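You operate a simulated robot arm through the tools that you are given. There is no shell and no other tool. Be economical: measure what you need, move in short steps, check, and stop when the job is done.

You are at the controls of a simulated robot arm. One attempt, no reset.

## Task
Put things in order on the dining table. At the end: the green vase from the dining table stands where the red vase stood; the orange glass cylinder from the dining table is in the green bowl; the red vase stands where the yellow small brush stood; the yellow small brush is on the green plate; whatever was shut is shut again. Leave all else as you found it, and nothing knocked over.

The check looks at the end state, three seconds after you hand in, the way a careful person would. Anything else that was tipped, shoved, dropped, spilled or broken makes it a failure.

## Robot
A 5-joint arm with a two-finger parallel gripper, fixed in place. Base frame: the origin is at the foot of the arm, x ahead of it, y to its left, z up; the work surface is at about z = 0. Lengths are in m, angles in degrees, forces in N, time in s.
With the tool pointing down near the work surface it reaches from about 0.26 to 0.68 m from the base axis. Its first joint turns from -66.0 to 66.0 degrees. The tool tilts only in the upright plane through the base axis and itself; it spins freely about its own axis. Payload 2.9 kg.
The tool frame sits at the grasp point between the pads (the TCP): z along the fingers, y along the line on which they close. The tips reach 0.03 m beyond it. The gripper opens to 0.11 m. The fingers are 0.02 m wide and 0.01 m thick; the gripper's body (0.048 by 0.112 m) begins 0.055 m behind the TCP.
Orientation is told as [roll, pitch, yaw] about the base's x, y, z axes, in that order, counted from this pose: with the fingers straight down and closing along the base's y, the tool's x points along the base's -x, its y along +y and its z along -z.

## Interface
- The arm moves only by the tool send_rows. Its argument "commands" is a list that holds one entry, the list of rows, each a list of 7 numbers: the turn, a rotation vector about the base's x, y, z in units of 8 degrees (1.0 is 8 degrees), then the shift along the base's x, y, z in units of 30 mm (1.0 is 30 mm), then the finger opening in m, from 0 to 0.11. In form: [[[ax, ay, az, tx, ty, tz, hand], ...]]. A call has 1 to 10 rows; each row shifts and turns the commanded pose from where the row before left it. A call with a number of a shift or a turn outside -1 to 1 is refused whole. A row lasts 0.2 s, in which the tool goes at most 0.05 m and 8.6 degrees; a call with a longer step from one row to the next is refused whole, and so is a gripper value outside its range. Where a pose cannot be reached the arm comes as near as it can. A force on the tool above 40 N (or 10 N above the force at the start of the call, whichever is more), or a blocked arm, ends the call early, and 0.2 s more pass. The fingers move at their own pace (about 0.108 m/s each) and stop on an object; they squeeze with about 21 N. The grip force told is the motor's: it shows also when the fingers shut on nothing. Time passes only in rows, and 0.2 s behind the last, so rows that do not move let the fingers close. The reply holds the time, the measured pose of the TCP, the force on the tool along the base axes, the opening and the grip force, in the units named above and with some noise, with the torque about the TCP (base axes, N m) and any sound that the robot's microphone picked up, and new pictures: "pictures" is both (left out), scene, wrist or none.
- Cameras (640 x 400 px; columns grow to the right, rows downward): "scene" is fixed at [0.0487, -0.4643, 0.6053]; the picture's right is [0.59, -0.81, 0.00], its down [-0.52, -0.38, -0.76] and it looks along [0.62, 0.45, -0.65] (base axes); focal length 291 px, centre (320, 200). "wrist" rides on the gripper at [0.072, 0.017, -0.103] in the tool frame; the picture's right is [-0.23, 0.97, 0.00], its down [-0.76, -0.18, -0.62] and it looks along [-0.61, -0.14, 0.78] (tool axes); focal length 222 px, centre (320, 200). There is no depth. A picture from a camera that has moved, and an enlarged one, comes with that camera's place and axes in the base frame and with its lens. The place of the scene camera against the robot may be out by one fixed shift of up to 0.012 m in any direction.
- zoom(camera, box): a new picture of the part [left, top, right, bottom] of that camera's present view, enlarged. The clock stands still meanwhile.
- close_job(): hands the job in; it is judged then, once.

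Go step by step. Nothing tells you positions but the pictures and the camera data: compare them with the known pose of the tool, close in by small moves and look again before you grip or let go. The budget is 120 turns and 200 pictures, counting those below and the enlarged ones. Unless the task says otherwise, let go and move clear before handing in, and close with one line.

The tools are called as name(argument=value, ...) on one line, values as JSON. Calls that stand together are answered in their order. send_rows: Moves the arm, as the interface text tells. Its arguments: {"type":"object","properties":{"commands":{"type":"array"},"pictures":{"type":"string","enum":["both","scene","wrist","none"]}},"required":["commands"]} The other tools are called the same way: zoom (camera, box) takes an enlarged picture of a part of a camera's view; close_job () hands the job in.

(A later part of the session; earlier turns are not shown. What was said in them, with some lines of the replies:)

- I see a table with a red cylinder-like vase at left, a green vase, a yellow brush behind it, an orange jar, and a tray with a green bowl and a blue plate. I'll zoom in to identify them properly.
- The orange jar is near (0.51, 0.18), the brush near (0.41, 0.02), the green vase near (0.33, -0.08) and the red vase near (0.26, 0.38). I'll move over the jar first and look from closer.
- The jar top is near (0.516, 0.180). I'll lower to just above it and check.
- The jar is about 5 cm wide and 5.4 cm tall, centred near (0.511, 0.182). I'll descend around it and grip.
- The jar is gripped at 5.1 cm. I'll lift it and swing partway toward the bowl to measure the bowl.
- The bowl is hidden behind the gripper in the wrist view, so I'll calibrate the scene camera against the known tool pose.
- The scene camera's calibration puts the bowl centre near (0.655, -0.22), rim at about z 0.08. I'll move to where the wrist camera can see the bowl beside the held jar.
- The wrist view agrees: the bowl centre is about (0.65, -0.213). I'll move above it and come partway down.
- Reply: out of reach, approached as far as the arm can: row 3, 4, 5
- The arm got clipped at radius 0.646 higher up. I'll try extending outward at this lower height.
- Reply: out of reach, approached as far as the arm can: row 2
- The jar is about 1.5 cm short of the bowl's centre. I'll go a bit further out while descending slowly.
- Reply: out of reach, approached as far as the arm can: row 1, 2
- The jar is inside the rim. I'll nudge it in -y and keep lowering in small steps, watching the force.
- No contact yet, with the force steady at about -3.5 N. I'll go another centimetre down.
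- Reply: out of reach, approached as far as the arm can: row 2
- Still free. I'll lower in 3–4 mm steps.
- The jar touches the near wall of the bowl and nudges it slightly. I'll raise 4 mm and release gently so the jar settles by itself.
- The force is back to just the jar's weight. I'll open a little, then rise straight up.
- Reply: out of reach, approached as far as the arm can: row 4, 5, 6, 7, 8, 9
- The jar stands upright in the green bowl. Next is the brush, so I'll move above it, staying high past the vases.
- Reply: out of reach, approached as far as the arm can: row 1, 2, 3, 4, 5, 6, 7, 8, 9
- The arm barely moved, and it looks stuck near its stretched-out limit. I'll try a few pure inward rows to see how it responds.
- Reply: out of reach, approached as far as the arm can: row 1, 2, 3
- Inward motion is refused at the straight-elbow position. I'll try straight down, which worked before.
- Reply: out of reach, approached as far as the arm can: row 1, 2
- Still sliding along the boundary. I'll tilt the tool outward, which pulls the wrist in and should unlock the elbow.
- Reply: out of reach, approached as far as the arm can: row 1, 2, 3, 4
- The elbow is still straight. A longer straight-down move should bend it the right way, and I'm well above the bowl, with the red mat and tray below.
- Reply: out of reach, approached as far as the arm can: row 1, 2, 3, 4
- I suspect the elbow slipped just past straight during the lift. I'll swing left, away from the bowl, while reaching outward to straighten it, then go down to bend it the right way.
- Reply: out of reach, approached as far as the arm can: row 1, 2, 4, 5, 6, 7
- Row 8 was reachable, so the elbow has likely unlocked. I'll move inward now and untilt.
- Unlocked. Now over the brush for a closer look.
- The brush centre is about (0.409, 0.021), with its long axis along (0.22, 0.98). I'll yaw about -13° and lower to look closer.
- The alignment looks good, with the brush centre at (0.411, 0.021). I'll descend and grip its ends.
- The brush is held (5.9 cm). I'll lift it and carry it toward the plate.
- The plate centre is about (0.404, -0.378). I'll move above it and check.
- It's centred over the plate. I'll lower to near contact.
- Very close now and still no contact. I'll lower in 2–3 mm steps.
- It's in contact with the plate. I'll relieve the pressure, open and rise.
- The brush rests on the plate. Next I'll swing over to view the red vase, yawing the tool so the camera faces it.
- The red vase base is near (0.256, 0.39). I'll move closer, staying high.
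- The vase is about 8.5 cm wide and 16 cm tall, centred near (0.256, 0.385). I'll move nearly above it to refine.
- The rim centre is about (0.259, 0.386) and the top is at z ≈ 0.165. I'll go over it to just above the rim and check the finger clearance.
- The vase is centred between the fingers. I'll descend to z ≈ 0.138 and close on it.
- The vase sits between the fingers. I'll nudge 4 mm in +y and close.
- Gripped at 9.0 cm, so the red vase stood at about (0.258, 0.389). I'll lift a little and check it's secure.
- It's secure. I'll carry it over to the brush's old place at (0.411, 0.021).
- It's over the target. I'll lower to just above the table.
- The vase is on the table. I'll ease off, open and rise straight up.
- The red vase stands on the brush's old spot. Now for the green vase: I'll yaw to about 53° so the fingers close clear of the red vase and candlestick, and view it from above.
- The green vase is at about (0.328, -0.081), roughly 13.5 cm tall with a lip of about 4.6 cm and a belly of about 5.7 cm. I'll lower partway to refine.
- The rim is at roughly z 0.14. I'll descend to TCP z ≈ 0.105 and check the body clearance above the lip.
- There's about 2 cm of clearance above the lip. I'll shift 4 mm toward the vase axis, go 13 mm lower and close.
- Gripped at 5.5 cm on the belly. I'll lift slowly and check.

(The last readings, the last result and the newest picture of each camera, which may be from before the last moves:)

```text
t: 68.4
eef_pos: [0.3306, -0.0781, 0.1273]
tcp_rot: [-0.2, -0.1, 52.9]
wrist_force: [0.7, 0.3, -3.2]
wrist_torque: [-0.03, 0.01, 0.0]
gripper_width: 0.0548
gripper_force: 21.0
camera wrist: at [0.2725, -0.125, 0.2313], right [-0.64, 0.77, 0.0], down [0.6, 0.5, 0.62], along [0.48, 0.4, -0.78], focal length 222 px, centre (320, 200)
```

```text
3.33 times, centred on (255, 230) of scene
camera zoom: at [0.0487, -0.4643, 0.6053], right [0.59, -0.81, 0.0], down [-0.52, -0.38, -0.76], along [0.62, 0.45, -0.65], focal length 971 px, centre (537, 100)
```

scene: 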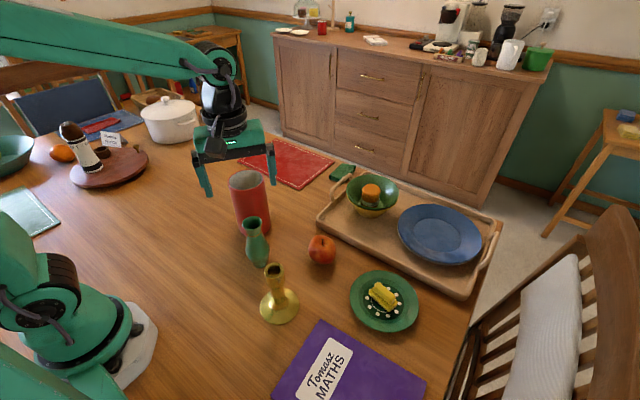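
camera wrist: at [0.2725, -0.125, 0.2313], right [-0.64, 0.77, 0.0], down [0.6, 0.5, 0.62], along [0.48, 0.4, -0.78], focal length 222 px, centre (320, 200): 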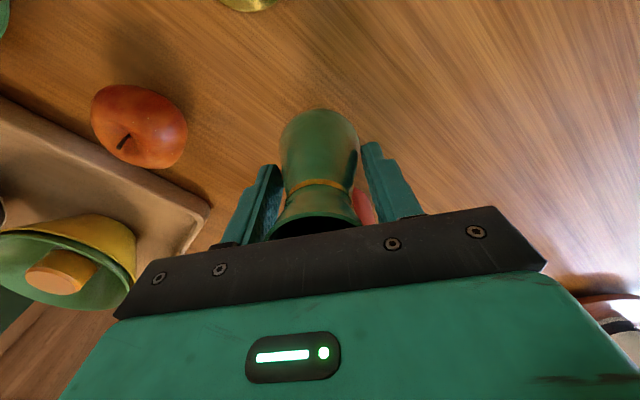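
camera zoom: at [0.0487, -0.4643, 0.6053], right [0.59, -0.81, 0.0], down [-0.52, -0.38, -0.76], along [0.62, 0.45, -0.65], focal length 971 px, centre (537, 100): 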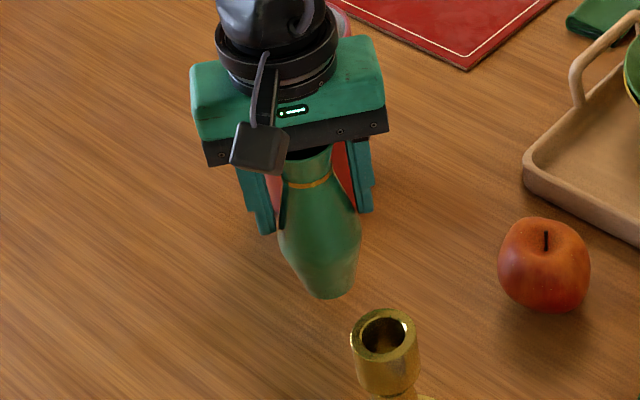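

It's held firmly. I'll lift clear, pull in a bit to pass the red vase, and carry it to the red vase's old spot at (0.258, 0.389).

send_rows(commands=[[[0, 0, 0, 0, 0, 0.9, 0.035], [0, 0, 0, 0, 0, 0.95, 0.035], [0, 0, 0, 0, 0, 0.95, 0.035], [0, 0, 0, 0, 0, 0.95, 0.035], [0, 0, 0, -0.75, 0.3, 0, 0.035], [0, 0, 0, -0.7, 0.7, 0, 0.035], [0, 0, 0, -0.05, 0.95, 0, 0.035], [0, 0, 0, -0.05, 0.95, 0, 0.035], [0, 0, 0, -0.05, 0.95, 0, 0.035], [0, 0, 0, -0.05, 0.95, 0, 0.035]]], pictures="none")

send_rows(commands=[[[0, 0, 0, -0.06, 0.96, 0, 0.035], [0, 0, 0, -0.06, 0.96, 0, 0.035], [0, 0, 0, -0.06, 0.96, 0, 0.035], [0, 0, 0, -0.06, 0.96, 0, 0.035], [0, 0, 0, -0.06, 0.96, 0, 0.035], [0, 0, 0, -0.06, 0.96, 0, 0.035], [0, 0, 0, -0.06, 0.96, 0, 0.035], [0, 0, 0, -0.06, 0.96, 0, 0.035], [0, 0, 0, -0.06, 0.96, 0, 0.035], [0, 0, 0, 0, 0, 0, 0.035]]], pictures="both")

```text
t: 70.6
eef_pos: [0.2799, 0.0674, 0.2388]
tcp_rot: [-0.3, -0.3, 52.7]
wrist_force: [-0.6, 0.0, -1.1]
wrist_torque: [0.0, 0.02, -0.01]
gripper_width: 0.0549
gripper_force: 21.6
```

```text
t: 72.8
eef_pos: [0.2646, 0.3263, 0.2378]
tcp_rot: [-0.1, -0.6, 52.9]
wrist_force: [-0.5, 0.2, -1.9]
wrist_torque: [0.0, 0.0, -0.02]
gripper_width: 0.0549
gripper_force: 20.9
camera wrist: at [0.2071, 0.2776, 0.3415], right [-0.64, 0.77, 0.0], down [0.6, 0.49, 0.63], along [0.48, 0.4, -0.78], focal length 222 px, centre (320, 200)
```

scene: 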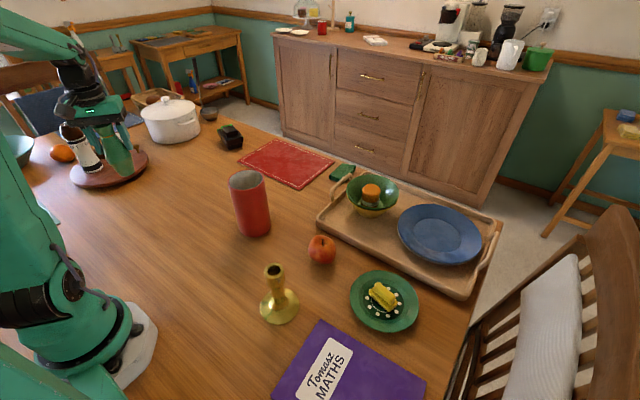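
wrist: 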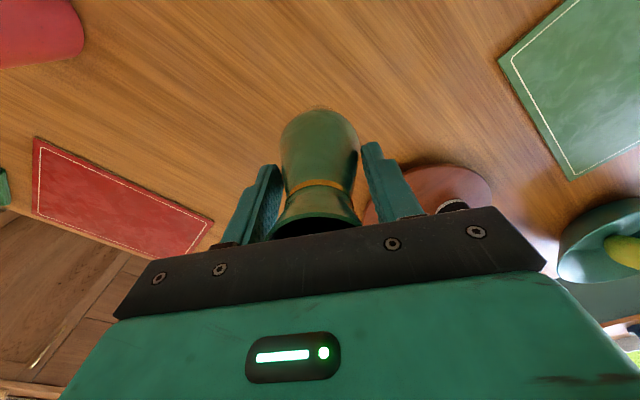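

Now the last centimetres to the target, then lower toward the table.

send_rows(commands=[[[0, 0, 0, -0.1, 0.7, 0, 0.035], [0, 0, 0, -0.1, 0.7, 0, 0.035], [0, 0, 0, -0.02, 0.69, 0, 0.035], [0, 0, 0, 0, 0, -0.8, 0.035], [0, 0, 0, 0, 0, -0.9, 0.035], [0, 0, 0, 0, 0, -0.9, 0.035], [0, 0, 0, 0, 0, -0.9, 0.035], [0, 0, 0, 0, 0, -0.7, 0.035], [0, 0, 0, 0, 0, 0, 0.035]]], pictures="none")

zoom(camera="scene", box=[50, 80, 210, 240])

```text
t: 74.8
eef_pos: [0.2588, 0.3889, 0.1127]
tcp_rot: [0.0, -0.5, 52.9]
wrist_force: [0.9, 0.2, -1.8]
wrist_torque: [0.01, 0.03, -0.01]
gripper_width: 0.0549
gripper_force: 20.8
```

```text
2.50 times, centred on (130, 160) of scene
camera zoom: at [0.0487, -0.4643, 0.6053], right [0.59, -0.81, 0.0], down [-0.52, -0.38, -0.76], along [0.62, 0.45, -0.65], focal length 728 px, centre (795, 300)
```

zoom: 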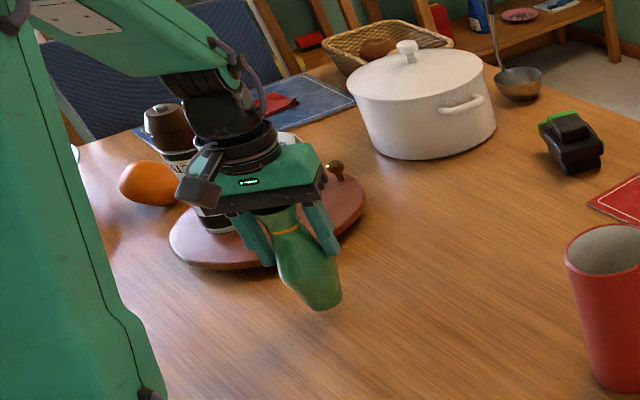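

send_rows(commands=[[[0, 0, 0, 0, 0, -0.3, 0.035], [0, 0, 0, 0, 0, -0.25, 0.035], [0, 0, 0, 0, 0, 0, 0.035]]], pictures="none")

send_rows(commands=[[[0, 0, 0, 0, 0, -0.08, 0.035], [0, 0, 0, 0, 0, 0, 0.035]]], pictures="none")

```text
t: 75.6
eef_pos: [0.2583, 0.3887, 0.0973]
tcp_rot: [0.1, -0.6, 52.9]
wrist_force: [-0.8, -0.2, -1.6]
wrist_torque: [0.0, 0.01, 0.0]
gripper_width: 0.0548
gripper_force: 21.1
```

```text
t: 76.2
eef_pos: [0.2582, 0.3875, 0.0943]
tcp_rot: [0.0, -0.7, 52.9]
wrist_force: [0.8, 0.7, -2.5]
wrist_torque: [-0.01, 0.05, 0.02]
gripper_width: 0.055
gripper_force: 20.9
```

send_rows(commands=[[[0, 0, 0, 0, 0, -0.06, 0.035], [0, 0, 0, 0, 0, 0, 0.035]]], pictures="none")

zoom(camera="scene", box=[80, 100, 190, 220])

```text
t: 76.8
eef_pos: [0.2576, 0.3898, 0.0945]
tcp_rot: [0.1, -0.7, 52.9]
wrist_force: [2.0, -1.8, 3.7]
wrist_torque: [-0.35, -0.03, 0.04]
gripper_width: 0.055
gripper_force: 21.1
```

```text
3.33 times, centred on (135, 160) of scene
camera zoom: at [0.0487, -0.4643, 0.6053], right [0.59, -0.81, 0.0], down [-0.52, -0.38, -0.76], along [0.62, 0.45, -0.65], focal length 971 px, centre (937, 333)
```

zoom: 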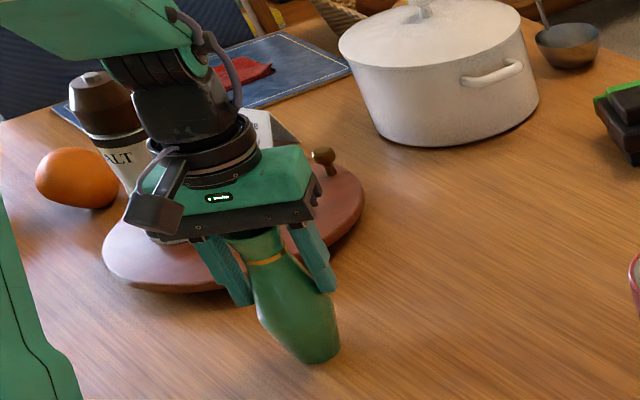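

It's touching the table. I'll open and rise straight up, then check.

send_rows(commands=[[[0, 0, 0, 0, 0, 0, 0.065], [0, 0, 0, 0, 0, 0, 0.085], [0, 0, 0, 0, 0, 0, 0.1], [0, 0, 0, 0, 0, 0.5, 0.1], [0, 0, 0, 0, 0, 0.8, 0.1], [0, 0, 0, 0, 0, 1, 0.1], [0, 0, 0, 0, 0, 1, 0.1], [0, 0, 0, 0, 0, 1, 0.1], [0, 0, 0, 0, 0, 1, 0.1], [0, 0, 0, 0, 0, 0, 0.1]]], pictures="both")

zoom(camera="scene", box=[50, 80, 210, 240])

```text
t: 79.0
eef_pos: [0.2585, 0.3905, 0.2521]
tcp_rot: [0.0, -0.6, 52.9]
wrist_force: [-1.0, 0.8, 0.4]
wrist_torque: [0.01, -0.04, -0.03]
gripper_width: 0.1003
gripper_force: 0.1
camera wrist: at [0.2008, 0.3413, 0.3546], right [-0.64, 0.77, 0.0], down [0.6, 0.49, 0.63], along [0.48, 0.41, -0.78], focal length 222 px, centre (320, 200)
```

scene: 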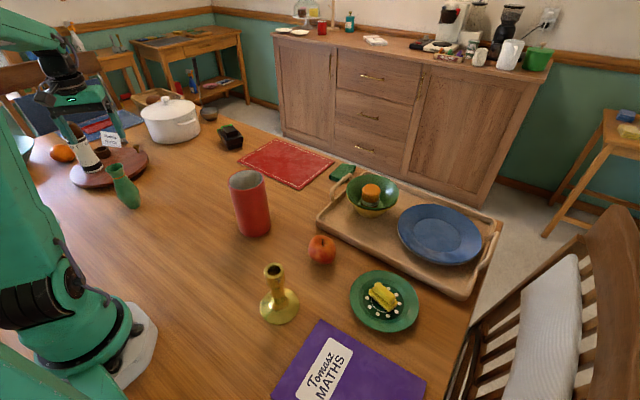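
wrist: 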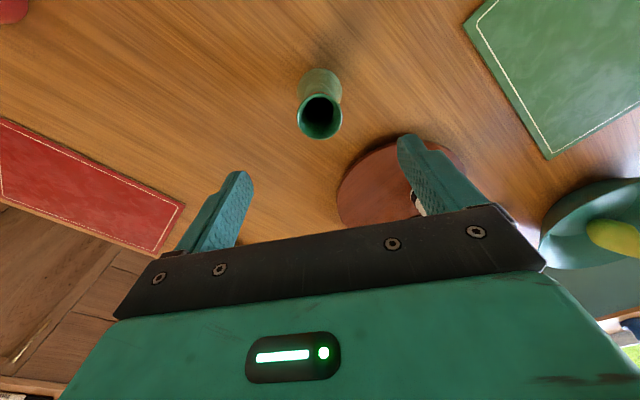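

```text
2.50 times, centred on (130, 160) of scene
camera zoom: at [0.0487, -0.4643, 0.6053], right [0.59, -0.81, 0.0], down [-0.52, -0.38, -0.76], along [0.62, 0.45, -0.65], focal length 728 px, centre (795, 300)
```

zoom: 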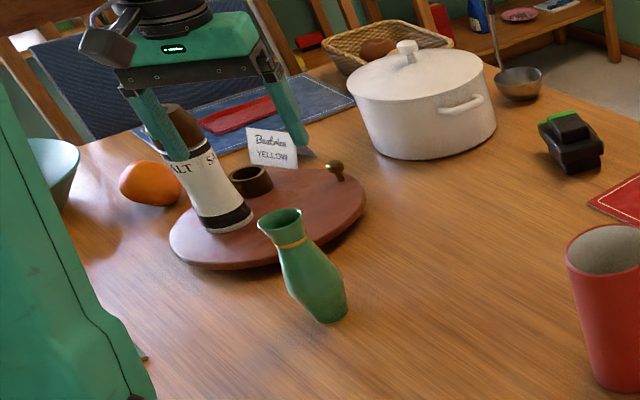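

Everything is in place. One last check: there is a second, teal-looking bowl at the left edge, and I want to compare it with the green bowl I used.

zoom(camera="wrist", box=[480, 140, 640, 300])

zoom(camera="scene", box=[210, 150, 470, 340])

```text
2.50 times, centred on (560, 220) of wrist
camera zoom: at [0.2008, 0.3413, 0.3546], right [-0.64, 0.77, 0.0], down [0.6, 0.49, 0.63], along [0.48, 0.41, -0.78], focal length 555 px, centre (-280, 150)
```

zoom: 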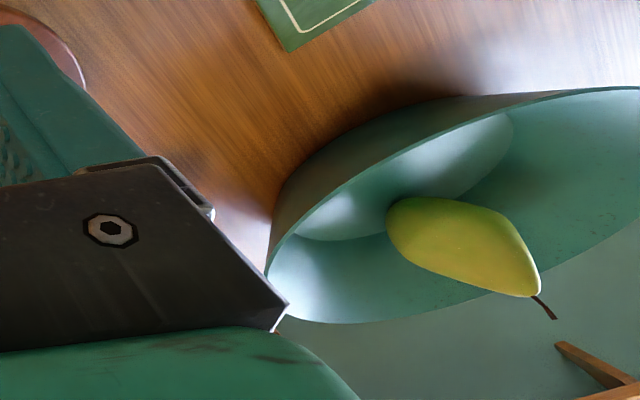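

```text
2.11 times, centred on (340, 245) of scene
camera zoom: at [0.0487, -0.4643, 0.6053], right [0.59, -0.81, 0.0], down [-0.52, -0.38, -0.76], along [0.62, 0.45, -0.65], focal length 613 px, centre (278, 105)
```

zoom: 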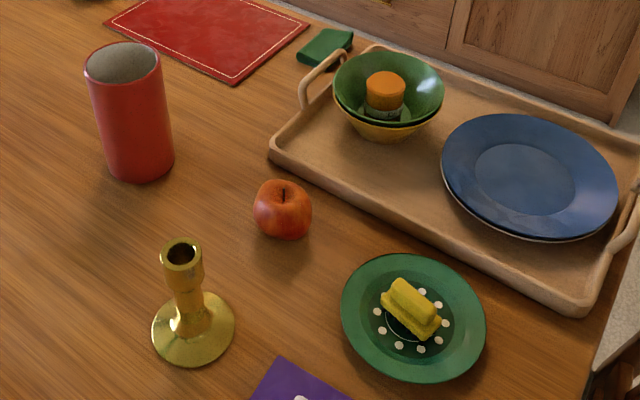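

The other bowl is a pale teal fruit bowl out of reach. The jar is in the truly green bowl, all four items are standing correctly, and the gripper is clear, so I'm handing in.

close_job()

```text
The job is handed in.
```

The job is handed in, and in the last pictures all four items were in place, nothing was knocked over, and nothing had needed opening. While I was setting the jar in, the green bowl moved about 5 mm on its stack, and I left it there.
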